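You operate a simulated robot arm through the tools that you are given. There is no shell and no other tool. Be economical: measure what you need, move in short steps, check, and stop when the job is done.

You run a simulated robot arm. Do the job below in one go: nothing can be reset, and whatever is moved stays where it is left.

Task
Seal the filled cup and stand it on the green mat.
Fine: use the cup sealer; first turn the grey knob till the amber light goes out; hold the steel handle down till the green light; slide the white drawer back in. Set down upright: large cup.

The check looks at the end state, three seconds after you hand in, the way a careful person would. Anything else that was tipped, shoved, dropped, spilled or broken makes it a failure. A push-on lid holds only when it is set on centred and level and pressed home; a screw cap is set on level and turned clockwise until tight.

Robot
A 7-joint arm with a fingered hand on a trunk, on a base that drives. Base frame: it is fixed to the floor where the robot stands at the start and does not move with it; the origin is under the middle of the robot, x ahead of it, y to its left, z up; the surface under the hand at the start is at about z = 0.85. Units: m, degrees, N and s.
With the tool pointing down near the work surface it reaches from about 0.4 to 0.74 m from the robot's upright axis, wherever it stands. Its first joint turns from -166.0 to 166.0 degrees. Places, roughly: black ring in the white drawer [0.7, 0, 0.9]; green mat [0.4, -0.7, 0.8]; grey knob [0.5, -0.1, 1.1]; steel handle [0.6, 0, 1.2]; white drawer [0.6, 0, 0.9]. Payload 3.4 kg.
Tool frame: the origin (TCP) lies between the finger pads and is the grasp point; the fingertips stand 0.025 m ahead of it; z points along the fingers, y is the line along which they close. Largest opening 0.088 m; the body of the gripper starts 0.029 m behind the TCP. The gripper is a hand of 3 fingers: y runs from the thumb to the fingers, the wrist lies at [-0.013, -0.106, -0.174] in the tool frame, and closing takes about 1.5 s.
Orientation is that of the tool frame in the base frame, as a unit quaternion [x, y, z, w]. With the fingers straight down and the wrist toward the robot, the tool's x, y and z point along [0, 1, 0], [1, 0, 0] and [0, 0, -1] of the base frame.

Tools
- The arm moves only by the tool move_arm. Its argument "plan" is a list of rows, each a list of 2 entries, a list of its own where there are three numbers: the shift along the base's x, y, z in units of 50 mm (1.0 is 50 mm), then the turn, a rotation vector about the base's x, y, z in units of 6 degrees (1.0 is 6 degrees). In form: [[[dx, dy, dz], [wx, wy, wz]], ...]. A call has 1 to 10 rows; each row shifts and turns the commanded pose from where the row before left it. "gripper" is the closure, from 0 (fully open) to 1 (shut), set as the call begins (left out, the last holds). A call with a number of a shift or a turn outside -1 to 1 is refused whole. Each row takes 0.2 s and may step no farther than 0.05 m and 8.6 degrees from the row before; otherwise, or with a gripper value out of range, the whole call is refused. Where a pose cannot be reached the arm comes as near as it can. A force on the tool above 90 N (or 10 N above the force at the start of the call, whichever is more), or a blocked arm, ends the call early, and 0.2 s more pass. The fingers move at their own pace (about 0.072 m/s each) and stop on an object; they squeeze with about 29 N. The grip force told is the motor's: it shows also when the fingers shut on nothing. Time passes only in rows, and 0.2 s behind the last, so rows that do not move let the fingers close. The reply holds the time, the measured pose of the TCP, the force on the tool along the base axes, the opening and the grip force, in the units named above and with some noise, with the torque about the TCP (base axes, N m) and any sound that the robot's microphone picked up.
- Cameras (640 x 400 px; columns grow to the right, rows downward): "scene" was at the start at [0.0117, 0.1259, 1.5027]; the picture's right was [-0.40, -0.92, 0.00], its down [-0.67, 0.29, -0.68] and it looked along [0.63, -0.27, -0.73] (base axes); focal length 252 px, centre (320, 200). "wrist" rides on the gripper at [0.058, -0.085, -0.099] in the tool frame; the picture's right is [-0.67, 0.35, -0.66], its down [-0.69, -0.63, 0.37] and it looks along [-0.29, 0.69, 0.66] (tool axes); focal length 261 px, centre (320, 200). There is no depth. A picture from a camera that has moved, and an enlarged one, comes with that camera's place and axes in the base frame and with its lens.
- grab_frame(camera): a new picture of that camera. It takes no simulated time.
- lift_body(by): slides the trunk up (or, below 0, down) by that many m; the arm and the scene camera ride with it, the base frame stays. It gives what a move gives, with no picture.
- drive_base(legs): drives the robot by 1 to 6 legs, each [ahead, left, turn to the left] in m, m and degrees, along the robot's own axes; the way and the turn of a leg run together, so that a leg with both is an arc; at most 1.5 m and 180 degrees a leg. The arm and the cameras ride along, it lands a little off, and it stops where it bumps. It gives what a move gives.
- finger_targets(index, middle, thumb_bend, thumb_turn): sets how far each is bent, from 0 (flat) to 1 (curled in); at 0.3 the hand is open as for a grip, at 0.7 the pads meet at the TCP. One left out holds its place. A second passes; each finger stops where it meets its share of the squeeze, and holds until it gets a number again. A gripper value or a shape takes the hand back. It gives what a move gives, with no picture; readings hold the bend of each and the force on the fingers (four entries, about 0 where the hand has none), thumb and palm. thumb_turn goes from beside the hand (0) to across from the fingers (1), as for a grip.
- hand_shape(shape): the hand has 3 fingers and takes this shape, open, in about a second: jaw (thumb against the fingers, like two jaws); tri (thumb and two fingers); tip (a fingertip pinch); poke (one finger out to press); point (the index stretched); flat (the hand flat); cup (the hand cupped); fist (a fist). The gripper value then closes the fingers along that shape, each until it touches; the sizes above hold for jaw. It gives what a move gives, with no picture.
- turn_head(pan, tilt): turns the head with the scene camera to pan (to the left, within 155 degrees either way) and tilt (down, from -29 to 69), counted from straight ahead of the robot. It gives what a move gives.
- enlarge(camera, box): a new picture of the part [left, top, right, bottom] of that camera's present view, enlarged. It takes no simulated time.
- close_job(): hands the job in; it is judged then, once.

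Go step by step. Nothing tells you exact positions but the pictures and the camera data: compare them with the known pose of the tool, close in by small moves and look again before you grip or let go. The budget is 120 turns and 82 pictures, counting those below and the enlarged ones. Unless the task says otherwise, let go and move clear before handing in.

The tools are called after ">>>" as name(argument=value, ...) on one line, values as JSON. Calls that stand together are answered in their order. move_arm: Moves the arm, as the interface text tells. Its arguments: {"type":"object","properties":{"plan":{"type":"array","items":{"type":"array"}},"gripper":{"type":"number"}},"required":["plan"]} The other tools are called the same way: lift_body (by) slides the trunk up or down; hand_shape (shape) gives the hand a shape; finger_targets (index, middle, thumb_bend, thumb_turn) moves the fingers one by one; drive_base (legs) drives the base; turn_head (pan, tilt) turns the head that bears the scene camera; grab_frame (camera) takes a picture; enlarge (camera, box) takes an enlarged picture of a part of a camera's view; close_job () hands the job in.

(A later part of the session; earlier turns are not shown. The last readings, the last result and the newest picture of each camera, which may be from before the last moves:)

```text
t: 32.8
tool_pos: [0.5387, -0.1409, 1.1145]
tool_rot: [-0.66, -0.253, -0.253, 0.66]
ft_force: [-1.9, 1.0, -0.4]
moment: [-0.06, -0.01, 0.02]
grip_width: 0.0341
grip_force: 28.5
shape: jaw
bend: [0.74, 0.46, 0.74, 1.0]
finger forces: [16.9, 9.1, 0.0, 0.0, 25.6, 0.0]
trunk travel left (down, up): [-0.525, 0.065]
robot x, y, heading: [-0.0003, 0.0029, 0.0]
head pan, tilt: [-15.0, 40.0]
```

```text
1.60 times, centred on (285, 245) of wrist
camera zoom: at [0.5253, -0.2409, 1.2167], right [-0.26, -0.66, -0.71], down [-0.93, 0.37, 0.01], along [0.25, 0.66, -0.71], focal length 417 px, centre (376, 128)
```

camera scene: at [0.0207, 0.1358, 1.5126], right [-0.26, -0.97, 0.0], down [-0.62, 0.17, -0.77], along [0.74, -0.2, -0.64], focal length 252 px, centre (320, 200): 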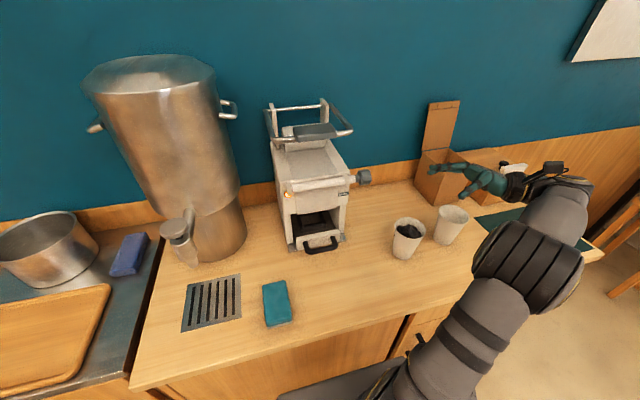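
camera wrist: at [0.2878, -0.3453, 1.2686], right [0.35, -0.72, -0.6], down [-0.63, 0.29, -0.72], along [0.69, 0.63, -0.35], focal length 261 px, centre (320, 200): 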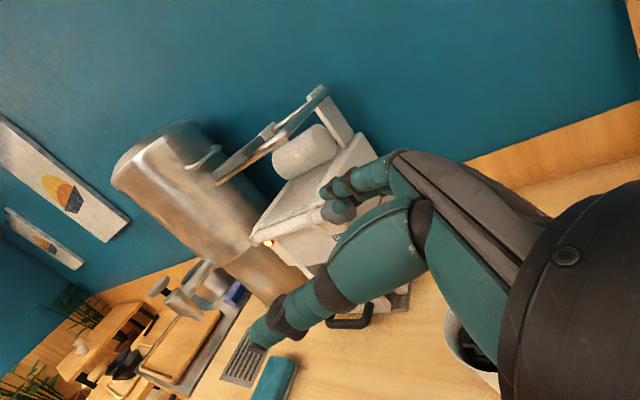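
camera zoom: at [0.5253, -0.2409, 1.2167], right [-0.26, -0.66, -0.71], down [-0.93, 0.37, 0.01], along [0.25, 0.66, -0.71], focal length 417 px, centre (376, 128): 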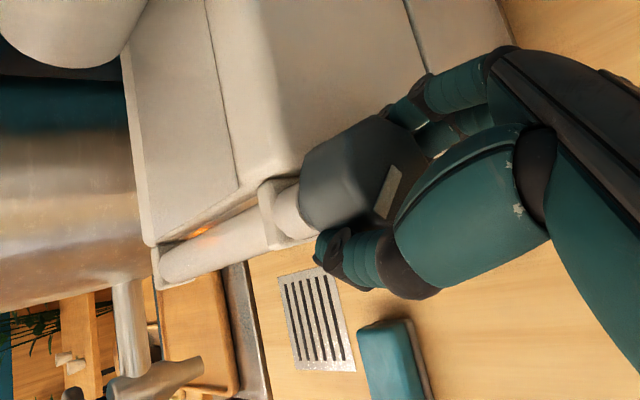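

The pointer has moved with the turn. I'll turn further and watch the light.

>>> move_arm(plan=[[[0, 0, 0], [0, -1, 0]], [[0, 0, 0], [0, -1, 0]], [[0, 0, 0], [0, -1, 0]], [[0, 0, 0], [0, -1, 0]], [[0, 0, 0], [0, -1, 0]]])

>>> enlarge(camera="scene", box=[270, 110, 430, 230])

>>> move_arm(plan=[[[0, 0, 0], [0, -1, 0]], [[0, 0, 0], [0, -1, 0]], [[0, 0, 0], [0, -1, 0]], [[0, 0, 0], [0, -1, 0]]])

>>> enlarge(camera="wrist", box=[150, 120, 420, 370])

```text
t: 34.0
tool_pos: [0.5386, -0.14, 1.1133]
tool_rot: [-0.572, -0.416, -0.415, 0.573]
ft_force: [-2.8, 0.4, -10.4]
moment: [-0.23, 0.09, -0.02]
grip_width: 0.0335
grip_force: 29.2
shape: jaw
bend: [0.74, 0.45, 0.74, 1.0]
finger forces: [16.1, 12.7, 0.0, 0.1, 28.5, 0.1]
trunk travel left (down, up): [-0.525, 0.065]
robot x, y, heading: [0.0007, -0.0034, -0.0]
head pan, tilt: [-15.0, 40.0]
```

```text
3.33 times, centred on (350, 170) of scene
camera zoom: at [0.0214, 0.1357, 1.5126], right [-0.26, -0.97, 0.0], down [-0.62, 0.17, -0.77], along [0.74, -0.2, -0.64], focal length 839 px, centre (220, 300)
```

zoom: 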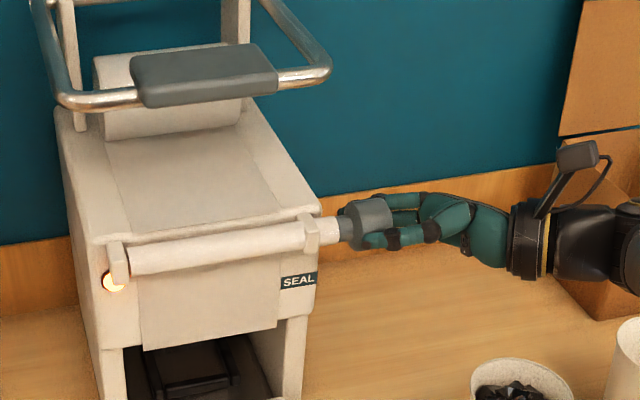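

```text
t: 35.0
tool_pos: [0.5408, -0.1411, 1.1151]
tool_rot: [0.473, 0.526, 0.525, -0.473]
ft_force: [-0.2, 6.5, -18.3]
moment: [-0.2, 0.1, -0.15]
grip_width: 0.0312
grip_force: 29.1
shape: jaw
bend: [0.74, 0.45, 0.72, 1.0]
finger forces: [13.9, 11.1, 0.1, 0.0, 30.9, 0.1]
trunk travel left (down, up): [-0.525, 0.065]
robot x, y, heading: [-0.0007, 0.0028, 0.1]
head pan, tilt: [-15.0, 40.0]
```

```text
1.60 times, centred on (285, 245) of wrist
camera zoom: at [0.45, -0.241, 1.1637], right [0.42, -0.66, -0.63], down [-0.55, 0.36, -0.75], along [0.72, 0.66, -0.21], focal length 417 px, centre (376, 128)
```

zoom: 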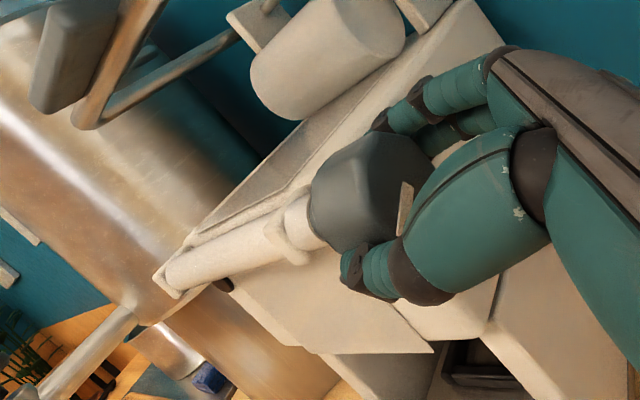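

The amber light appears off now. I'll check it with the scene camera before letting go.

>>> enlarge(camera="scene", box=[270, 110, 430, 230])

>>> move_arm(gripper=0, plan=[[[0, 0, 0], [0, 0, 0]], [[0, 0, 0], [0, 0, 0]], [[0, 0, 0], [0, 0, 0]], [[0, 0, 0], [0, 0, 0]], [[0, -1, 0], [0, 0, 0]], [[0, -1, 0], [0, 0, 0]]])

>>> grab_frame(camera="scene")

```text
3.33 times, centred on (350, 170) of scene
camera zoom: at [0.0226, 0.1369, 1.5124], right [-0.26, -0.97, 0.0], down [-0.62, 0.17, -0.77], along [0.74, -0.2, -0.64], focal length 839 px, centre (220, 300)
```

zoom: 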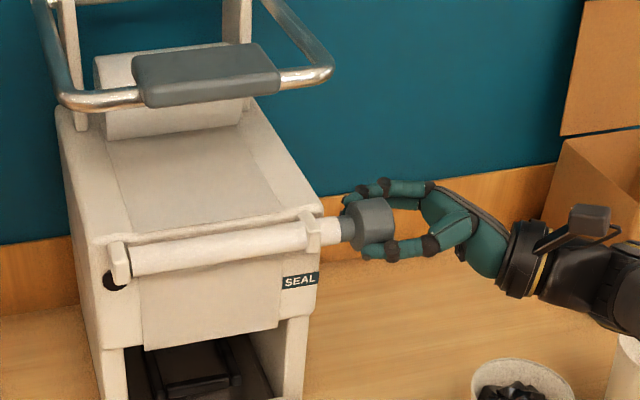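

```text
t: 36.4
tool_pos: [0.5348, -0.2418, 1.1151]
tool_rot: [0.472, 0.525, 0.525, -0.475]
ft_force: [-0.5, -0.1, -0.2]
moment: [0.0, -0.02, 0.01]
grip_width: 0.0876
grip_force: 0.2
shape: jaw
bend: [0.3, 0.3, 0.3, 0.98]
finger forces: [0.0, 0.0, 0.0, 0.0, 0.0, 0.1]
trunk travel left (down, up): [-0.525, 0.065]
robot x, y, heading: [0.0009, 0.0, 0.1]
head pan, tilt: [-15.0, 40.0]
```

```text
45 pictures are left
camera scene: at [0.0212, 0.1353, 1.5127], right [-0.26, -0.97, 0.0], down [-0.62, 0.17, -0.77], along [0.74, -0.2, -0.64], focal length 252 px, centre (320, 200)
```

scene: 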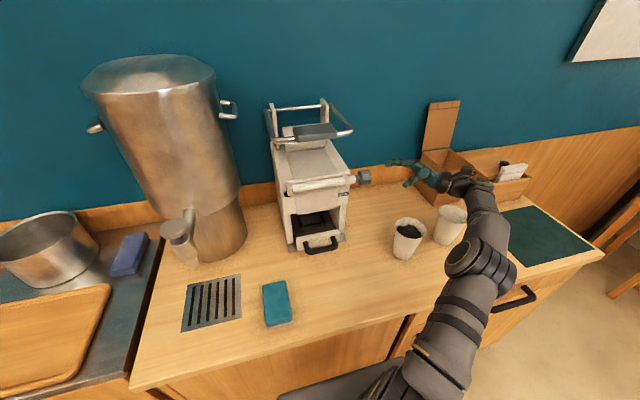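

Amber is out. Next the drawer: its handle bar is at about (0.51, 0.003, 0.886). I'll turn the hand back to pointing down, away from the sealer.

>>> move_arm(plan=[[[-0.9, 0, 0.4], [0, 1, 0]], [[-0.9, 0, 0.4], [-1, 0, 0]], [[-0.5, 0, 0.7], [-1, 0, 0]], [[0, 0, 0], [-1, 0, 0]], [[0, 0, 0], [-1, 0, 0]], [[0, 0, 0], [-1, 0, 0]], [[0, 0, 0], [-1, 0, 0]], [[0, 0, 0], [-1, 0, 0]], [[0, 0, 0], [-1, 0, 0]], [[0, 0, 0], [-1, 0, 0]]])

>>> move_arm(plan=[[[0, 0.6, 0], [-1, 0, 0]], [[0, 0.6, 0], [-1, 0, 0]], [[0, 0.6, 0], [-1, 0, 0]], [[0, 0.6, 0], [-1, 0, 0]], [[0, 0.6, 0], [-1, 0, 0]], [[0, 0.9, -0.3], [-1, 0, 0]], [[0, 0.9, -0.3], [0, 0, 0]]])

>>> move_arm(gripper=0.5, plan=[[[0, 0, -0.9], [0, 0, 0]], [[0, 0, -0.9], [0, 0, 0]], [[0, 0, -0.9], [0, 0, 0]], [[0, 0, 0], [0, 0, 0]]])

>>> grab_frame(camera="wrist")

```text
t: 38.6
tool_pos: [0.4232, -0.2395, 1.1897]
tool_rot: [0.672, 0.673, 0.218, -0.218]
ft_force: [-0.8, -0.2, -0.2]
moment: [0.03, -0.01, -0.04]
grip_width: 0.0879
grip_force: 0.0
shape: jaw
bend: [0.3, 0.3, 0.3, 0.98]
finger forces: [0.1, 0.0, 0.0, 0.0, 0.0, 0.1]
trunk travel left (down, up): [-0.525, 0.065]
robot x, y, heading: [0.0014, -0.0021, -0.1]
head pan, tilt: [-15.0, 40.0]
```

```text
t: 40.2
tool_pos: [0.4266, -0.0007, 1.1574]
tool_rot: [0.707, 0.708, -0.001, 0.001]
ft_force: [-0.2, -0.3, -0.1]
moment: [-0.02, 0.05, -0.04]
grip_width: 0.0877
grip_force: 0.0
shape: jaw
bend: [0.3, 0.3, 0.3, 0.98]
finger forces: [0.1, 0.0, 0.0, 0.1, 0.1, 0.1]
trunk travel left (down, up): [-0.525, 0.065]
robot x, y, heading: [0.0011, 0.0035, 0.1]
head pan, tilt: [-15.0, 40.0]
```

```text
t: 41.2
tool_pos: [0.4257, 0.0001, 1.0212]
tool_rot: [0.708, 0.707, 0.0, 0.0]
ft_force: [-0.9, 0.1, -0.3]
moment: [0.01, -0.01, 0.0]
grip_width: 0.0445
grip_force: 0.1
shape: jaw
bend: [0.74, 0.44, 0.69, 1.0]
finger forces: [0.0, 0.0, 0.1, 0.0, 0.0, 0.0]
trunk travel left (down, up): [-0.525, 0.065]
robot x, y, heading: [0.0023, -0.001, 0.1]
head pan, tilt: [-15.0, 40.0]
```

```text
44 pictures are left
camera wrist: at [0.342, 0.0565, 1.1215], right [0.35, -0.67, 0.66], down [-0.63, -0.69, -0.37], along [0.69, -0.29, -0.66], focal length 261 px, centre (320, 200)
```

wrist: 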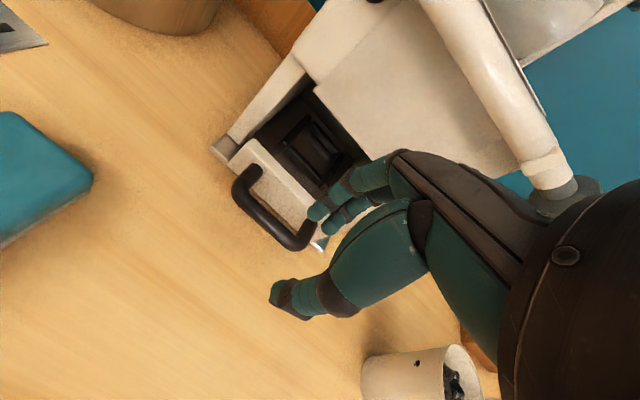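

The handle bar is at x about 0.51, with a 25 mm gap to the drawer front at about 0.54. I'll narrow the fingers and come above it.

>>> move_arm(gripper=0.65, plan=[[[0.77, 0.1, 0], [0, 0, 0]], [[0.77, 0.1, 0], [0, 0, 0]], [[0, 0, -0.8], [0, 0, 0]], [[0, 0, -0.6], [0, 0, 0]], [[0, 0, 0], [0, 0, 0]]])

>>> enlarge(camera="wrist", box=[180, 100, 420, 340])

>>> enlarge(camera="scene", box=[260, 170, 380, 270])

```text
t: 42.4
tool_pos: [0.5041, 0.0075, 0.9555]
tool_rot: [0.707, 0.707, -0.001, 0.0]
ft_force: [0.3, 1.0, 0.1]
moment: [0.0, 0.01, -0.02]
grip_width: 0.0311
grip_force: 0.0
shape: jaw
bend: [0.74, 0.51, 0.73, 1.0]
finger forces: [0.0, 0.1, 0.1, 0.1, 0.1, 0.0]
trunk travel left (down, up): [-0.525, 0.065]
robot x, y, heading: [-0.0018, 0.0002, 0.1]
head pan, tilt: [-15.0, 40.0]
```

```text
1.67 times, centred on (300, 220) of wrist
camera zoom: at [0.4191, 0.0654, 1.0559], right [0.35, -0.67, 0.66], down [-0.63, -0.69, -0.37], along [0.69, -0.29, -0.66], focal length 434 px, centre (353, 167)
```

zoom: 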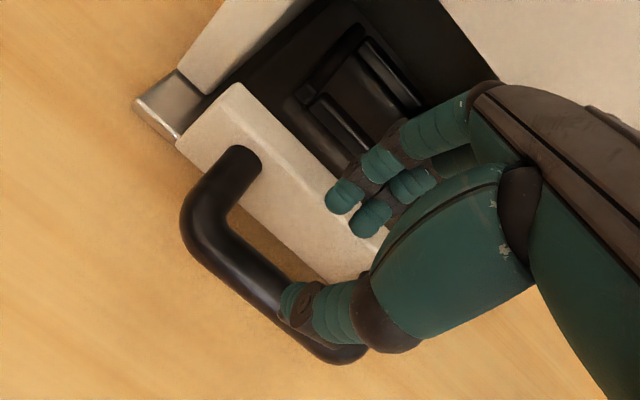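

```text
4.00 times, centred on (320, 220) of scene
camera zoom: at [0.0208, 0.1359, 1.5127], right [-0.26, -0.97, 0.0], down [-0.62, 0.17, -0.77], along [0.74, -0.2, -0.64], focal length 1007 px, centre (320, 120)
```

zoom: 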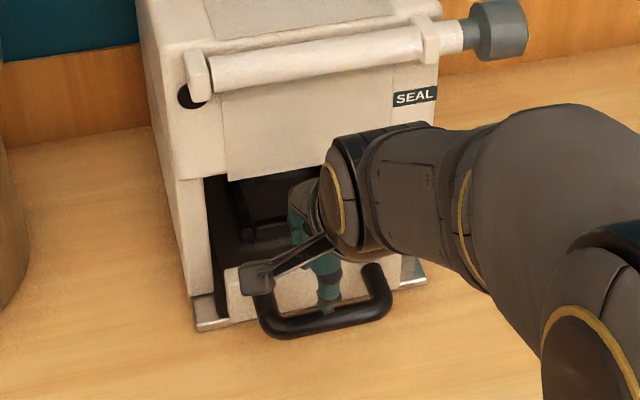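

The fingertips are at x 0.535, and the gap between bar and panel is centred on 0.523. I'll shift back 11 mm, go down and close on the bar.

>>> move_arm(plan=[[[-0.23, -0.15, 0], [0, 0, 0]], [[0, 0, -0.4], [0, 0, 0]], [[0, 0, -0.4], [0, 0, 0]], [[0, 0, -0.4], [0, 0, 0]]])

>>> enlarge(camera="wrist", box=[180, 100, 420, 340])

```text
t: 43.4
tool_pos: [0.4895, -0.0006, 0.8972]
tool_rot: [0.707, 0.707, -0.001, 0.0]
ft_force: [0.6, -0.9, -0.3]
moment: [0.01, 0.02, 0.0]
grip_width: 0.031
grip_force: 0.1
shape: jaw
bend: [0.74, 0.51, 0.73, 1.0]
finger forces: [0.0, 0.0, 0.0, 0.1, 0.0, 0.1]
trunk travel left (down, up): [-0.525, 0.065]
robot x, y, heading: [-0.0003, -0.0013, -0.1]
head pan, tilt: [-15.0, 40.0]
```

```text
1.67 times, centred on (300, 220) of wrist
camera zoom: at [0.4054, 0.0572, 0.9959], right [0.35, -0.67, 0.66], down [-0.63, -0.69, -0.37], along [0.69, -0.29, -0.66], focal length 434 px, centre (353, 167)
```

zoom: 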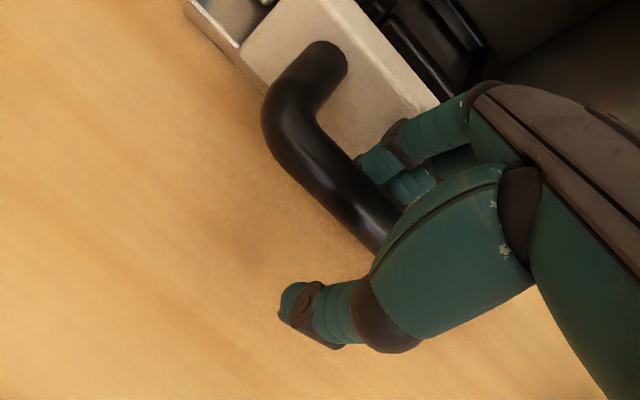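

The bar is between the fingers and thumb. I'll close and pull the drawer out.

>>> move_arm(gripper=1, plan=[[[0, 0, 0], [0, 0, 0]], [[0, 0, 0], [0, 0, 0]], [[0, 0, 0], [0, 0, 0]], [[0, 0, 0], [0, 0, 0]], [[-0.3, 0, 0], [0, 0, 0]], [[-0.4, 0, 0], [0, 0, 0]], [[-0.4, 0, 0], [0, 0, 0]], [[-0.4, 0, 0], [0, 0, 0]]])

>>> enlarge(camera="scene", box=[240, 150, 400, 290])

```text
t: 45.2
tool_pos: [0.4152, -0.0003, 0.8956]
tool_rot: [0.707, 0.707, -0.001, 0.0]
ft_force: [0.0, 3.8, -14.7]
moment: [0.05, 0.11, 0.04]
grip_width: 0.0029
grip_force: 29.3
shape: jaw
bend: [0.75, 0.72, 0.63, 1.0]
finger forces: [11.8, 7.0, 0.1, 0.1, 28.7, 0.1]
trunk travel left (down, up): [-0.525, 0.065]
robot x, y, heading: [0.0034, 0.0021, -0.1]
head pan, tilt: [-15.0, 40.0]
```

```text
2.86 times, centred on (320, 220) of scene
camera zoom: at [0.022, 0.1368, 1.5125], right [-0.26, -0.97, 0.0], down [-0.62, 0.17, -0.77], along [0.74, -0.2, -0.64], focal length 719 px, centre (320, 143)
```

zoom: 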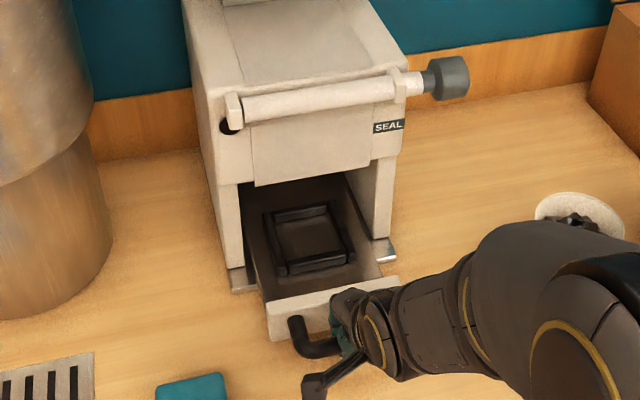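

The drawer slides, and the square black holder is now at about x = 0.586. It must come out another 0.1 m, so I'll let go, back the base up 0.14 m and grip again.

>>> move_arm(gripper=0.65, plan=[[[0, 0, 0], [0, 0, 0]], [[0, 0, 0], [0, 0, 0]], [[0, 0, 0.5], [0, 0, 0]], [[0, 0, 0.8], [0, 0, 0]], [[0, 0, 0.8], [0, 0, 0]]])

>>> drive_base(legs=[[-0.14, 0, 0]])

```text
t: 46.4
tool_pos: [0.4162, 0.0032, 0.9999]
tool_rot: [0.708, 0.707, 0.0, 0.0]
ft_force: [0.0, 0.1, -0.1]
moment: [-0.01, -0.01, -0.01]
grip_width: 0.0308
grip_force: 0.0
shape: jaw
bend: [0.74, 0.51, 0.73, 1.0]
finger forces: [0.0, 0.1, 0.0, 0.1, 0.1, 0.0]
out of reach, approached as far as the arm can: row 3
trunk travel left (down, up): [-0.525, 0.065]
robot x, y, heading: [0.0005, -0.0005, -0.0]
head pan, tilt: [-15.0, 40.0]
```

```text
t: 47.7
tool_pos: [0.2718, 0.0048, 1.0004]
tool_rot: [0.708, 0.707, 0.0, 0.0]
ft_force: [0.3, 1.2, 0.3]
moment: [-0.01, -0.03, -0.04]
grip_width: 0.0309
grip_force: 0.1
shape: jaw
bend: [0.74, 0.51, 0.73, 1.0]
finger forces: [0.0, 0.0, 0.1, 0.0, 0.0, 0.0]
trunk travel left (down, up): [-0.525, 0.065]
robot x, y, heading: [-0.1499, -0.0011, -0.1]
head pan, tilt: [-15.0, 40.0]
```

I'll move back over the bar and grip it again.

>>> move_arm(plan=[[[0.95, -0.1, 0], [0, 0, 0]], [[0.95, 0, 0], [0, 0, 0]], [[0.95, 0, 0], [0, 0, 0]], [[0, 0, -0.7], [0, 0, 0]]])

>>> enlarge(camera="wrist", box=[180, 100, 420, 340])

```text
t: 48.7
tool_pos: [0.4123, 0.0, 0.962]
tool_rot: [0.707, 0.707, 0.0, 0.001]
ft_force: [0.8, -0.2, 0.1]
moment: [-0.03, 0.01, -0.01]
grip_width: 0.0303
grip_force: 0.0
shape: jaw
bend: [0.74, 0.51, 0.73, 1.0]
finger forces: [0.1, 0.0, 0.0, 0.0, 0.1, 0.1]
trunk travel left (down, up): [-0.525, 0.065]
robot x, y, heading: [-0.1426, 0.0003, 0.5]
head pan, tilt: [-15.0, 40.0]
```

```text
1.67 times, centred on (300, 220) of wrist
camera zoom: at [0.3283, 0.056, 1.0626], right [0.35, -0.67, 0.66], down [-0.63, -0.69, -0.36], along [0.69, -0.29, -0.66], focal length 434 px, centre (353, 167)
```

zoom: 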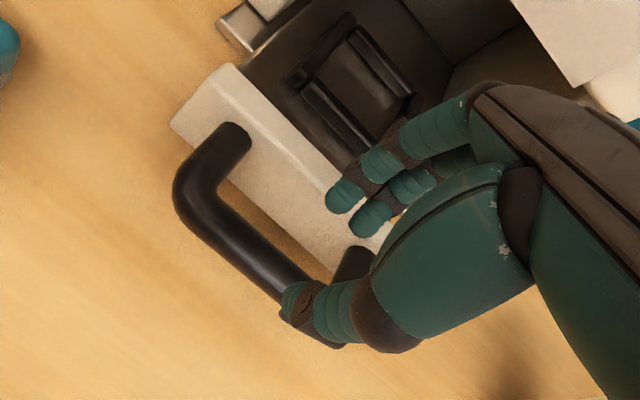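

Aligned to within a few mm. I'll shift slightly, go down, close and pull.

>>> move_arm(plan=[[[-0.08, 0, -0.5], [0, 0, 0]], [[0, 0, -0.4], [0, 0, 0]], [[0, 0, -0.4], [0, 0, 0]]])

>>> move_arm(gripper=1, plan=[[[0, 0, 0], [0, 0, 0]], [[0, 0, 0], [0, 0, 0]], [[0, 0, 0], [0, 0, 0]], [[0, 0, 0], [0, 0, 0]], [[-0.4, 0, 0], [0, 0, 0]], [[-0.4, 0, 0], [0, 0, 0]], [[-0.4, 0, 0], [0, 0, 0]], [[-0.4, 0, 0], [0, 0, 0]], [[-0.3, 0, 0], [0, 0, 0]]])

>>> enlarge(camera="scene", box=[240, 130, 480, 310])

```text
t: 49.5
tool_pos: [0.4095, -0.0007, 0.8972]
tool_rot: [0.707, 0.707, -0.001, 0.0]
ft_force: [0.3, -0.5, -0.6]
moment: [0.02, 0.0, -0.01]
grip_width: 0.0307
grip_force: 0.1
shape: jaw
bend: [0.74, 0.51, 0.73, 1.0]
finger forces: [0.0, 0.0, 0.0, 0.0, 0.0, 0.1]
trunk travel left (down, up): [-0.525, 0.065]
robot x, y, heading: [-0.1433, -0.0031, -0.1]
head pan, tilt: [-15.0, 40.0]
```

```text
t: 51.5
tool_pos: [0.3159, -0.0015, 0.8969]
tool_rot: [0.708, 0.707, -0.001, -0.001]
ft_force: [0.0, -2.9, -22.0]
moment: [-0.03, 0.18, -0.05]
grip_width: 0.0035
grip_force: 29.2
shape: jaw
bend: [0.75, 0.72, 0.62, 1.0]
finger forces: [17.6, 8.7, 0.0, 0.1, 28.8, 0.0]
trunk travel left (down, up): [-0.525, 0.065]
robot x, y, heading: [-0.1442, 0.001, -0.0]
head pan, tilt: [-15.0, 40.0]
```

```text
2.22 times, centred on (360, 220) of scene
camera zoom: at [-0.1217, 0.1353, 1.5126], right [-0.26, -0.97, 0.0], down [-0.62, 0.17, -0.77], along [0.74, -0.2, -0.64], focal length 559 px, centre (231, 156)
```

zoom: 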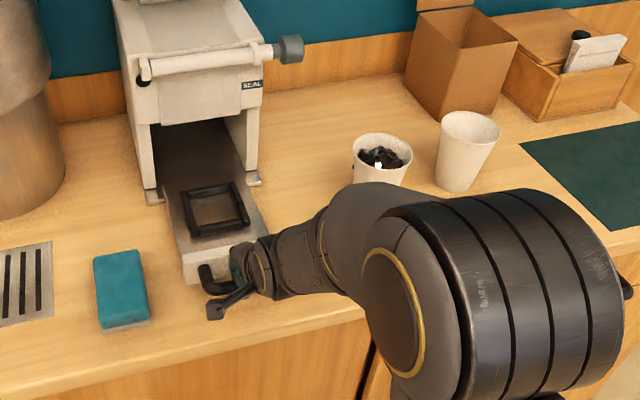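

The drawer is well out, with the holder centred at about (0.486, 0). I'll pull a further 20 mm for finger room while watching the force, then let go and rise.

>>> move_arm(plan=[[[-0.2, 0, 0], [0, 0, 0]], [[-0.2, 0, 0], [0, 0, 0]]])

>>> move_arm(gripper=0.65, plan=[[[0, 0, 0], [0, 0, 0]], [[0, 0, 0], [0, 0, 0]], [[0, 0, 0.5], [0, 0, 0]], [[0, 0, 0.8], [0, 0, 0]], [[0, 0, 0.8], [0, 0, 0]], [[0, 0, 0.8], [0, 0, 0]], [[0, 0, 0.8], [0, 0, 0]]])

```text
t: 52.1
tool_pos: [0.2954, -0.001, 0.8966]
tool_rot: [0.708, 0.707, -0.001, -0.001]
ft_force: [0.2, -4.8, -25.3]
moment: [-0.03, 0.23, -0.04]
grip_width: 0.0034
grip_force: 29.1
shape: jaw
bend: [0.75, 0.72, 0.62, 1.0]
finger forces: [18.5, 9.4, 0.1, 0.1, 29.0, 0.0]
trunk travel left (down, up): [-0.525, 0.065]
robot x, y, heading: [-0.1444, 0.0023, -0.5]
head pan, tilt: [-15.0, 40.0]
```

```text
t: 53.7
tool_pos: [0.2954, -0.0023, 1.0867]
tool_rot: [0.707, 0.707, -0.001, 0.0]
ft_force: [0.6, 0.4, 0.5]
moment: [0.01, 0.04, 0.01]
grip_width: 0.0304
grip_force: 0.1
shape: jaw
bend: [0.74, 0.51, 0.73, 1.0]
finger forces: [0.1, 0.1, 0.1, 0.0, 0.0, 0.1]
trunk travel left (down, up): [-0.525, 0.065]
robot x, y, heading: [-0.1445, -0.0007, 0.2]
head pan, tilt: [-15.0, 40.0]
```

Holder now at about x = 0.466. I'll turn the hand to a low side grip (fingers pointing forward-left, tipped a little down) and move to stand off from the filled cup at (0.450, -0.256).

>>> move_arm(gripper=0, plan=[[[0.1, -0.4, 0.2], [1, 0, 0]], [[0.1, -0.4, 0.2], [1, 0, 0]], [[0.1, -0.4, 0], [1, 0, 0]], [[0.1, -0.4, 0], [1, 0, 0]], [[0.1, -0.4, 0], [1, 0, 0]], [[0.1, -0.4, 0], [1, 0, 0]], [[0.1, -0.4, 0], [1, 0, 0]], [[0.1, -0.4, 0], [1, 0, 0]], [[0.1, -0.4, 0], [1, 0, 0]], [[0.1, -0.4, 0], [1, 0, 0]]])

>>> move_arm(plan=[[[0.1, -0.4, 0], [1, 0, 0]], [[0.1, -0.4, 0], [1, 0, 0]], [[0.1, -0.4, 0], [1, 0, 0]], [[0.05, -0.3, 0], [0, 0, -1]], [[0.05, -0.3, 0], [0, 0, -1]], [[0.05, -0.3, 0], [0, 0, -1]], [[0.05, -0.3, 0], [0, 0, -1]], [[0, -0.2, 0], [0, 0, -1]], [[0, 0, 0], [0, 0, -1]], [[0, 0, 0], [0, 0, -1]]])

>>> grab_frame(camera="scene")

>>> grab_frame(camera="wrist")

```text
t: 55.9
tool_pos: [0.3451, -0.202, 1.1054]
tool_rot: [0.612, 0.612, 0.354, -0.354]
ft_force: [-0.5, -0.1, -0.4]
moment: [0.06, -0.02, 0.02]
grip_width: 0.0878
grip_force: 0.0
shape: jaw
bend: [0.3, 0.3, 0.3, 0.98]
finger forces: [0.1, 0.1, 0.0, 0.0, 0.0, 0.0]
trunk travel left (down, up): [-0.525, 0.065]
robot x, y, heading: [-0.1455, -0.0006, 0.0]
head pan, tilt: [-15.0, 40.0]
```

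```text
t: 58.1
tool_pos: [0.3675, -0.3317, 1.1053]
tool_rot: [0.71, 0.315, 0.576, -0.255]
ft_force: [0.1, -0.6, 0.3]
moment: [-0.01, -0.02, -0.01]
grip_width: 0.0875
grip_force: 0.0
shape: jaw
bend: [0.3, 0.3, 0.3, 0.98]
finger forces: [0.0, 0.0, 0.1, 0.1, 0.0, 0.0]
trunk travel left (down, up): [-0.525, 0.065]
robot x, y, heading: [-0.145, 0.0028, -0.1]
head pan, tilt: [-15.0, 40.0]
```

```text
37 pictures are left
camera scene: at [-0.1238, 0.1361, 1.5126], right [-0.26, -0.97, 0.0], down [-0.62, 0.17, -0.77], along [0.74, -0.2, -0.64], focal length 252 px, centre (320, 200)
```

scene: 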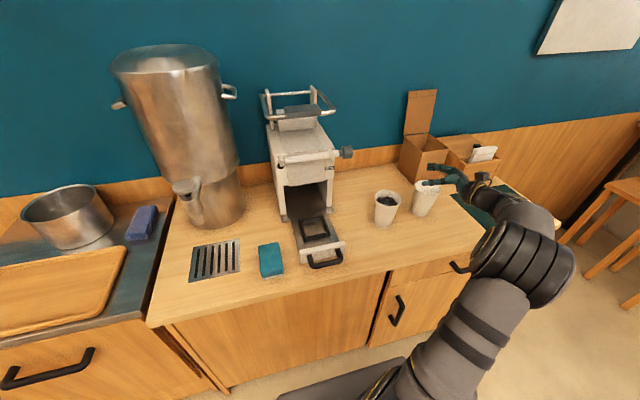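

```text
36 pictures are left
camera wrist: at [0.2493, -0.3376, 1.1834], right [-0.27, -0.81, -0.52], down [-0.32, 0.58, -0.75], along [0.91, -0.03, -0.42], focal length 261 px, centre (320, 200)
```

wrist: 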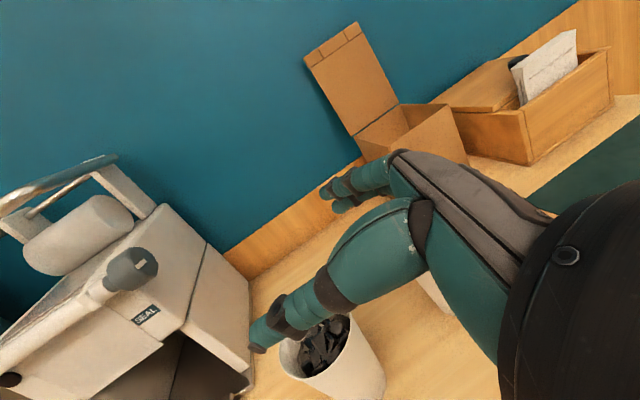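

Lined up apart from about 7 mm sideways. I'll correct that and lower to grip height at the standoff point.

>>> move_arm(plan=[[[0.11, -0.1, -0.5], [0, 0, 0]], [[0, 0, -0.9], [0, 0, 0]], [[0, 0, -0.9], [0, 0, 0]], [[0, 0, -0.9], [0, 0, 0]], [[0, 0, -0.7], [0, 0, 0]]])

>>> grab_frame(camera="wrist")

>>> enlarge(camera="scene", box=[340, 150, 500, 270])

```text
t: 59.3
tool_pos: [0.3745, -0.3361, 0.9093]
tool_rot: [0.71, 0.316, 0.575, -0.255]
ft_force: [1.3, -0.3, 0.5]
moment: [0.01, -0.01, 0.01]
grip_width: 0.0875
grip_force: 0.1
shape: jaw
bend: [0.3, 0.3, 0.3, 0.98]
finger forces: [0.0, 0.1, 0.0, 0.0, 0.0, 0.1]
trunk travel left (down, up): [-0.525, 0.065]
robot x, y, heading: [-0.1435, -0.0032, -0.3]
head pan, tilt: [-15.0, 40.0]
```

```text
35 pictures are left
camera wrist: at [0.2549, -0.3436, 0.9875], right [-0.26, -0.81, -0.52], down [-0.32, 0.58, -0.75], along [0.91, -0.03, -0.42], focal length 261 px, centre (320, 200)
```

wrist: 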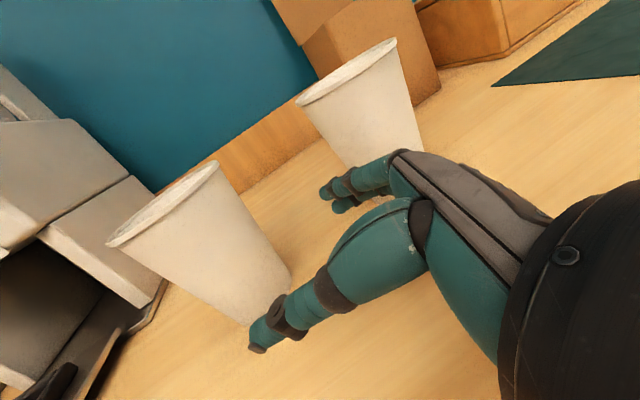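

```text
3.33 times, centred on (420, 210) of scene
camera zoom: at [-0.1236, 0.1357, 1.5127], right [-0.26, -0.97, 0.0], down [-0.62, 0.17, -0.77], along [0.74, -0.2, -0.64], focal length 839 px, centre (-13, 167)
```

zoom: 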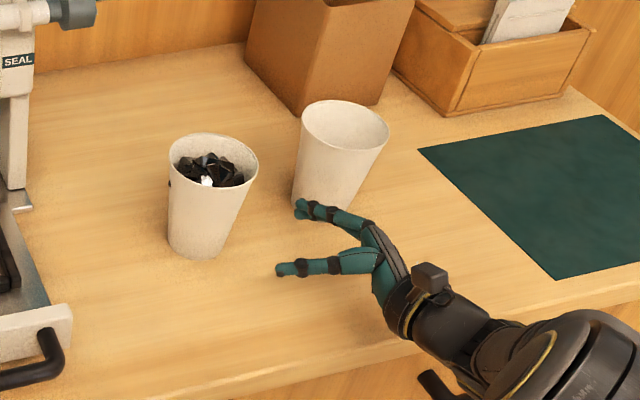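

The filled cup is at (0.443, -0.259), straight ahead of the open hand. I'll move in and close.

>>> move_arm(plan=[[[0.41, 0.46, 0], [0, 0, 0]], [[0.41, 0.46, 0], [0, 0, 0]], [[0.41, 0.46, 0], [0, 0, 0]]])

>>> enlarge(camera="scene", box=[340, 150, 500, 270])

>>> grab_frame(camera="wrist")

```text
t: 60.1
tool_pos: [0.4385, -0.2668, 0.9088]
tool_rot: [0.71, 0.315, 0.575, -0.257]
ft_force: [0.8, -1.0, -0.1]
moment: [-0.02, 0.01, -0.04]
grip_width: 0.088
grip_force: 0.0
shape: jaw
bend: [0.3, 0.3, 0.3, 0.98]
finger forces: [0.8, 0.0, 0.0, 0.1, 0.1, 0.1]
trunk travel left (down, up): [-0.525, 0.065]
robot x, y, heading: [-0.1437, 0.0013, 0.1]
head pan, tilt: [-15.0, 40.0]
```

```text
3.33 times, centred on (420, 210) of scene
camera zoom: at [-0.1236, 0.1358, 1.5127], right [-0.26, -0.97, 0.0], down [-0.62, 0.17, -0.77], along [0.74, -0.2, -0.64], focal length 839 px, centre (-13, 167)
```

zoom: 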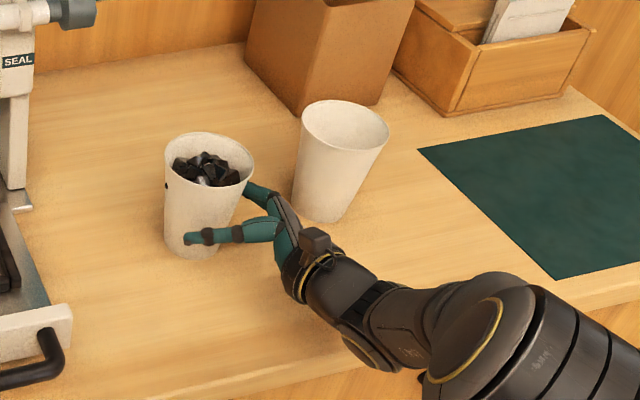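

```text
32 pictures are left
camera wrist: at [0.3179, -0.275, 0.9873], right [-0.26, -0.81, -0.52], down [-0.32, 0.58, -0.75], along [0.91, -0.03, -0.42], focal length 261 px, centre (320, 200)
```

wrist: 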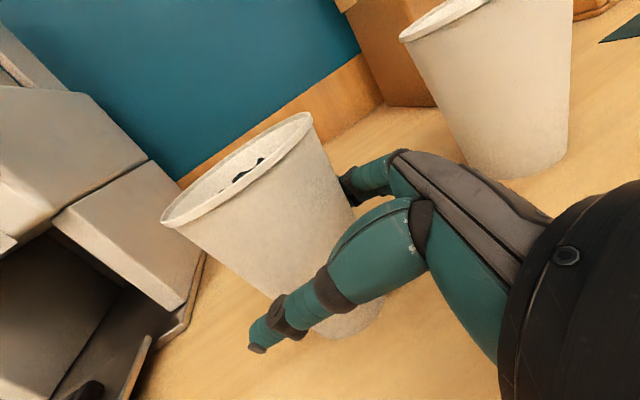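

The cup is between the thumb and fingers. I'll close moderately first and read the grip.

>>> move_arm(gripper=0.4, plan=[[[0, 0, 0], [0, 0, 0]], [[0, 0, 0], [0, 0, 0]], [[0, 0, 0], [0, 0, 0]], [[0, 0, 0], [0, 0, 0]], [[0, 0, 0], [0, 0, 0]], [[0, 0, 0], [0, 0, 0]]])

>>> enlarge(camera="scene", box=[340, 150, 500, 270])

```text
t: 61.5
tool_pos: [0.438, -0.2682, 0.9095]
tool_rot: [0.71, 0.316, 0.575, -0.256]
ft_force: [0.6, 0.3, 0.1]
moment: [0.0, 0.07, 0.01]
grip_width: 0.0644
grip_force: 28.6
shape: jaw
bend: [0.27, 0.36, 0.55, 0.99]
finger forces: [17.7, 9.3, 0.0, 0.1, 27.2, 0.1]
trunk travel left (down, up): [-0.525, 0.065]
robot x, y, heading: [-0.1461, 0.0028, -0.3]
head pan, tilt: [-15.0, 40.0]
```

```text
3.33 times, centred on (420, 210) of scene
camera zoom: at [-0.1235, 0.1358, 1.5126], right [-0.26, -0.97, 0.0], down [-0.62, 0.17, -0.77], along [0.74, -0.2, -0.64], focal length 839 px, centre (-13, 167)
```

zoom: 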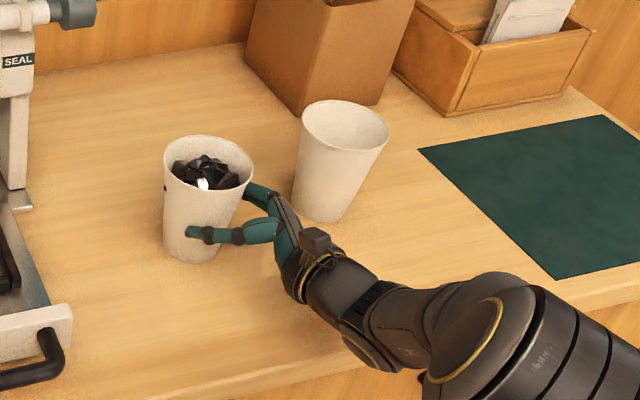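

Firm grip, cup upright. I'll lift it and turn the hand toward the holder.

>>> move_arm(plan=[[[0, 0, 0.4], [0, 0, 0]], [[0, 0, 0.6], [0, 0, 0]], [[0, 0, 0.7], [0, 0, 0]], [[0, 0, 0.3], [0, 0, 0.5]], [[0, 0, 0], [0, 0, 1]], [[0, 0, 0], [0, 0, 1]], [[0, 0, 0], [0, 0, 1]], [[0, 0.3, 0], [0, 0, 1]], [[0, 0.4, 0], [0, 0, 1]], [[0, 0.4, 0], [0, 0, 1]]])

>>> move_arm(plan=[[[0, 0.6, 0], [0, 0, 0.5]], [[0.1, 0.6, 0], [0, 0, 0]], [[0.1, 0.6, 0], [0, 0, 0]], [[0.1, 0.6, 0], [0, 0, 0]], [[0.1, 0.6, 0], [0, 0, 0]], [[0.15, 0.6, 0], [0, 0, 0]]])

>>> enlarge(camera="scene", box=[230, 130, 430, 280])

>>> grab_frame(camera="wrist")

```text
t: 63.7
tool_pos: [0.4357, -0.2123, 1.0078]
tool_rot: [0.563, 0.535, 0.456, -0.434]
ft_force: [-0.2, 0.6, -4.1]
moment: [-0.11, 0.02, 0.02]
grip_width: 0.0648
grip_force: 28.5
shape: jaw
bend: [0.27, 0.36, 0.55, 1.0]
finger forces: [17.7, 10.2, 0.0, 0.0, 27.9, 0.1]
trunk travel left (down, up): [-0.525, 0.065]
robot x, y, heading: [-0.1464, 0.0021, 0.1]
head pan, tilt: [-15.0, 40.0]
```

```text
t: 65.1
tool_pos: [0.466, -0.0331, 1.0082]
tool_rot: [0.55, 0.549, 0.445, -0.445]
ft_force: [0.6, 0.5, -4.4]
moment: [-0.08, -0.01, -0.03]
grip_width: 0.0646
grip_force: 29.0
shape: jaw
bend: [0.27, 0.36, 0.55, 1.0]
finger forces: [17.6, 10.3, 0.0, 0.1, 27.9, 0.0]
trunk travel left (down, up): [-0.525, 0.065]
robot x, y, heading: [-0.1446, 0.0049, 0.2]
head pan, tilt: [-15.0, 40.0]
```

```text
2.67 times, centred on (330, 205) of scene
camera zoom: at [-0.1232, 0.1361, 1.5126], right [-0.26, -0.97, 0.0], down [-0.62, 0.17, -0.77], along [0.74, -0.2, -0.64], focal length 671 px, centre (293, 187)
```

zoom: 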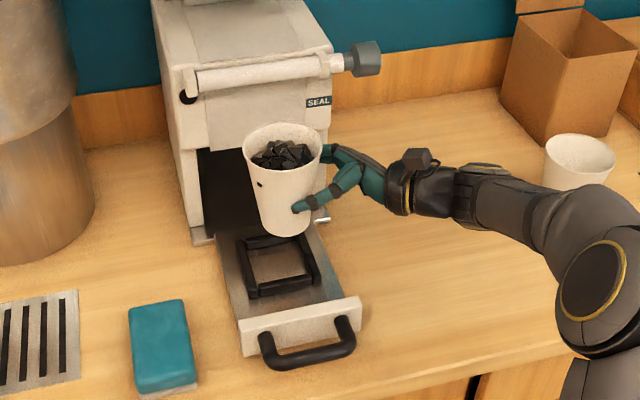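

```text
29 pictures are left
camera wrist: at [0.382, -0.119, 1.0865], right [0.35, -0.78, -0.52], down [-0.63, 0.21, -0.75], along [0.69, 0.59, -0.42], focal length 261 px, centre (320, 200)
```

wrist: 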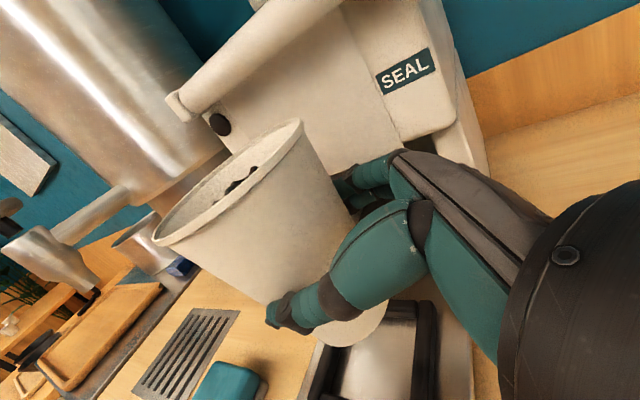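

The cup is held at about (0.461, -0.013) above the table, and the holder at about (0.457, 0.001). The fit is tight, so I'll measure closer.

>>> enlarge(camera="scene", box=[290, 175, 354, 245])

```text
5.71 times, centred on (322, 210) of scene
camera zoom: at [-0.1232, 0.1361, 1.5126], right [-0.26, -0.97, 0.0], down [-0.62, 0.17, -0.77], along [0.74, -0.2, -0.64], focal length 1438 px, centre (309, 143)
```

zoom: 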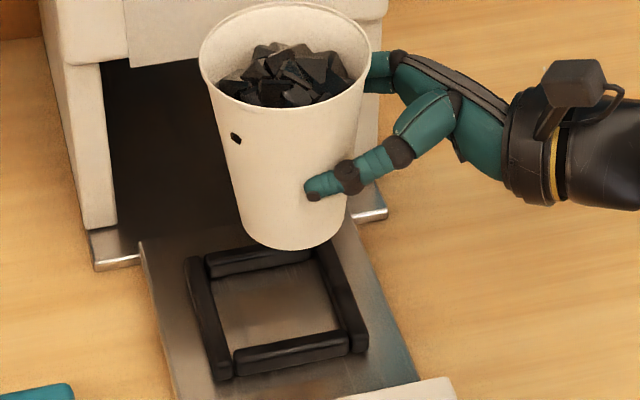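

The holder's inner centre is about (0.459, 0.000), and the cup base is about (0.467, -0.015). I'll shift and lower to just above the bars, then check.

>>> move_arm(plan=[[[-0.16, 0.3, 0], [0, 0, 0]], [[0, 0, -0.5], [0, 0, 0]], [[0, 0, -0.5], [0, 0, 0]]])

>>> enlarge(camera="scene", box=[290, 175, 354, 245])

>>> enlarge(camera="wrist", box=[140, 180, 460, 400])

```text
t: 65.9
tool_pos: [0.4572, -0.0166, 0.9579]
tool_rot: [0.55, 0.549, 0.445, -0.445]
ft_force: [-0.3, 0.7, -3.4]
moment: [-0.04, 0.03, 0.0]
grip_width: 0.0645
grip_force: 28.8
shape: jaw
bend: [0.27, 0.36, 0.55, 1.0]
finger forces: [17.7, 10.5, 0.1, 0.0, 28.0, 0.1]
trunk travel left (down, up): [-0.525, 0.065]
robot x, y, heading: [-0.1458, -0.0008, 0.1]
head pan, tilt: [-15.0, 40.0]
```

```text
5.71 times, centred on (322, 210) of scene
camera zoom: at [-0.1231, 0.1357, 1.5127], right [-0.26, -0.97, 0.0], down [-0.62, 0.17, -0.77], along [0.74, -0.2, -0.64], focal length 1438 px, centre (309, 143)
```

zoom: 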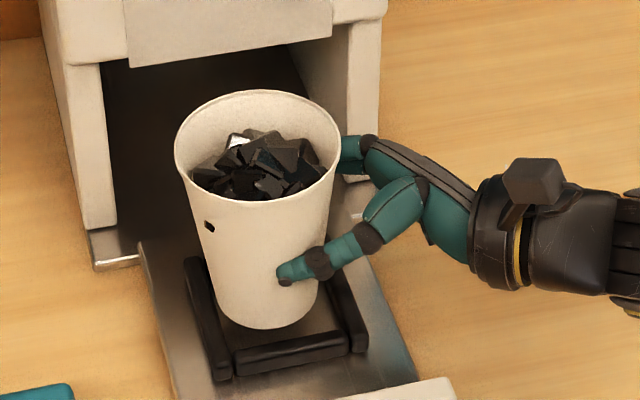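

```text
1.82 times, centred on (300, 290) of wrist
camera zoom: at [0.373, -0.1008, 1.0361], right [0.35, -0.78, -0.52], down [-0.63, 0.22, -0.75], along [0.69, 0.59, -0.42], focal length 474 px, centre (356, 36)
```

zoom: 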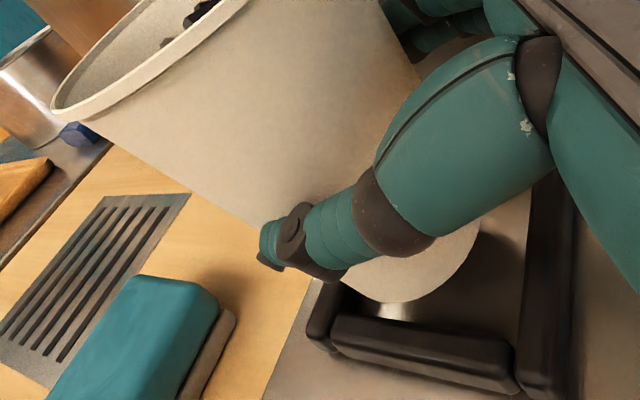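

The cup sits slightly toward +y and -x of centre. I'll shift by +3 mm in x and -5 mm in y, and lower in small steps.

>>> move_arm(plan=[[[0.06, -0.1, 0], [0, 0, 0]], [[0, 0, -0.2], [0, 0, 0]], [[0, 0, -0.16], [0, 0, 0]]])

>>> enlarge(camera="scene", box=[290, 175, 354, 245])

```text
t: 66.7
tool_pos: [0.4599, -0.022, 0.9407]
tool_rot: [0.549, 0.549, 0.445, -0.445]
ft_force: [0.6, -0.4, -3.1]
moment: [-0.09, 0.01, -0.01]
grip_width: 0.0643
grip_force: 28.9
shape: jaw
bend: [0.27, 0.36, 0.55, 1.0]
finger forces: [17.6, 10.5, 0.1, 0.0, 27.9, 0.0]
trunk travel left (down, up): [-0.525, 0.065]
robot x, y, heading: [-0.1427, -0.0017, -0.1]
head pan, tilt: [-15.0, 40.0]
```

```text
5.71 times, centred on (322, 210) of scene
camera zoom: at [-0.1233, 0.1359, 1.5126], right [-0.26, -0.97, 0.0], down [-0.62, 0.17, -0.77], along [0.74, -0.2, -0.64], focal length 1438 px, centre (309, 143)
```

zoom: 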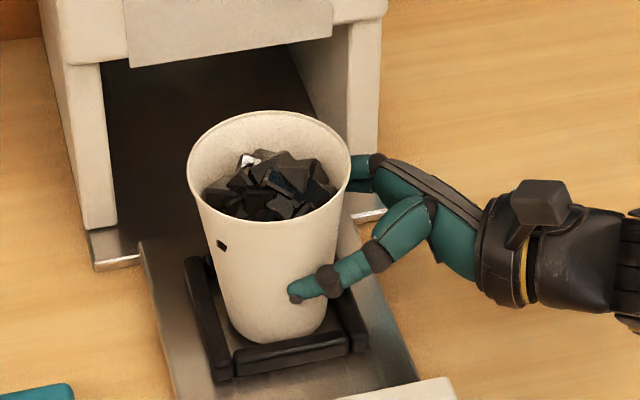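

It looks centred inside the frame. I'll lower gently until it touches.

>>> move_arm(plan=[[[0, 0, -0.1], [0, 0, 0]], [[0, 0, -0.08], [0, 0, 0]]])

>>> move_arm(plan=[[[0, 0, -0.06], [0, 0, 0]]])

>>> enlarge(camera="scene", box=[290, 175, 354, 245])

```text
t: 67.3
tool_pos: [0.4607, -0.02, 0.9324]
tool_rot: [0.55, 0.55, 0.445, -0.444]
ft_force: [0.1, -1.9, -0.5]
moment: [-0.04, 0.07, 0.02]
grip_width: 0.0641
grip_force: 28.7
shape: jaw
bend: [0.27, 0.36, 0.55, 1.0]
finger forces: [17.8, 9.4, 0.0, 0.0, 26.7, 0.0]
trunk travel left (down, up): [-0.525, 0.065]
robot x, y, heading: [-0.1433, -0.0014, -0.2]
head pan, tilt: [-15.0, 40.0]
```

```text
t: 67.7
tool_pos: [0.4604, -0.0216, 0.9286]
tool_rot: [0.55, 0.549, 0.445, -0.444]
ft_force: [-0.2, -1.8, 5.7]
moment: [0.1, -0.04, 0.0]
grip_width: 0.0641
grip_force: 29.1
shape: jaw
bend: [0.27, 0.36, 0.56, 0.99]
finger forces: [17.8, 8.9, 0.1, 0.0, 26.1, 0.0]
trunk travel left (down, up): [-0.525, 0.065]
robot x, y, heading: [-0.146, 0.0023, 0.0]
head pan, tilt: [-15.0, 40.0]
```

```text
5.71 times, centred on (322, 210) of scene
camera zoom: at [-0.1243, 0.1356, 1.5128], right [-0.26, -0.97, 0.0], down [-0.62, 0.17, -0.77], along [0.74, -0.2, -0.64], focal length 1438 px, centre (309, 143)
```

zoom: 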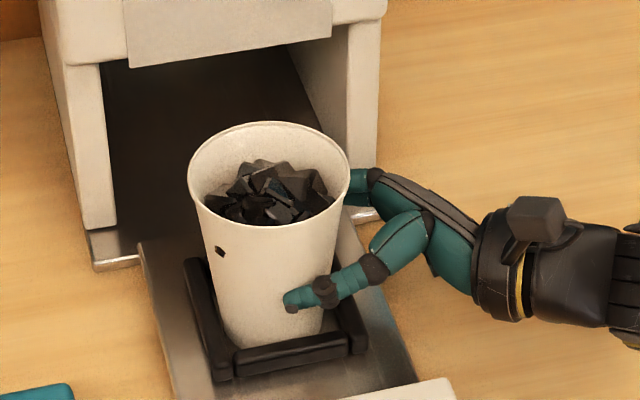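

The cup has landed inside the frame. I'll open and back straight off.

>>> move_arm(gripper=0, plan=[[[0, 0, 0], [0, 0, 0]], [[0, 0, 0], [0, 0, 0]], [[0, 0, 0], [0, 0, 0]], [[0, 0, 0], [0, 0, 0]], [[0, -0.5, 0.05], [0, 0, 0]], [[0, -0.8, 0.1], [0, 0, 0]], [[0, -0.8, 0.3], [0, 0, 0]]])

>>> enlarge(camera="scene", box=[270, 165, 390, 265])

```text
t: 69.3
tool_pos: [0.4621, -0.1296, 0.9515]
tool_rot: [0.549, 0.55, 0.444, -0.446]
ft_force: [0.3, 0.9, 0.3]
moment: [-0.01, 0.01, 0.02]
grip_width: 0.0877
grip_force: 0.0
shape: jaw
bend: [0.3, 0.3, 0.3, 0.98]
finger forces: [0.0, 0.0, 0.0, 0.1, 0.1, 0.1]
trunk travel left (down, up): [-0.525, 0.065]
robot x, y, heading: [-0.1464, -0.0029, 0.3]
head pan, tilt: [-15.0, 40.0]
```

```text
4.00 times, centred on (330, 215) of scene
camera zoom: at [-0.1237, 0.1357, 1.5127], right [-0.26, -0.97, 0.0], down [-0.62, 0.17, -0.77], along [0.74, -0.2, -0.64], focal length 1007 px, centre (280, 140)
```

zoom: 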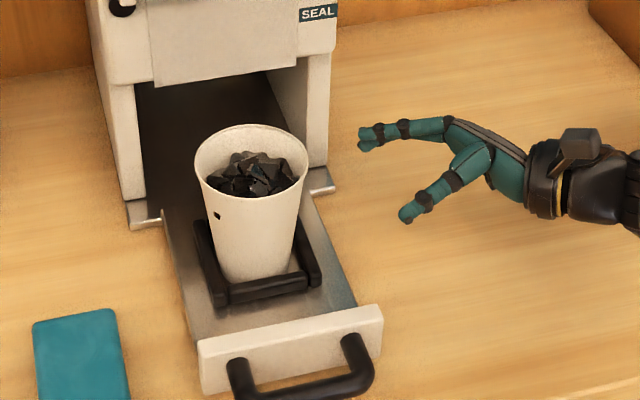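

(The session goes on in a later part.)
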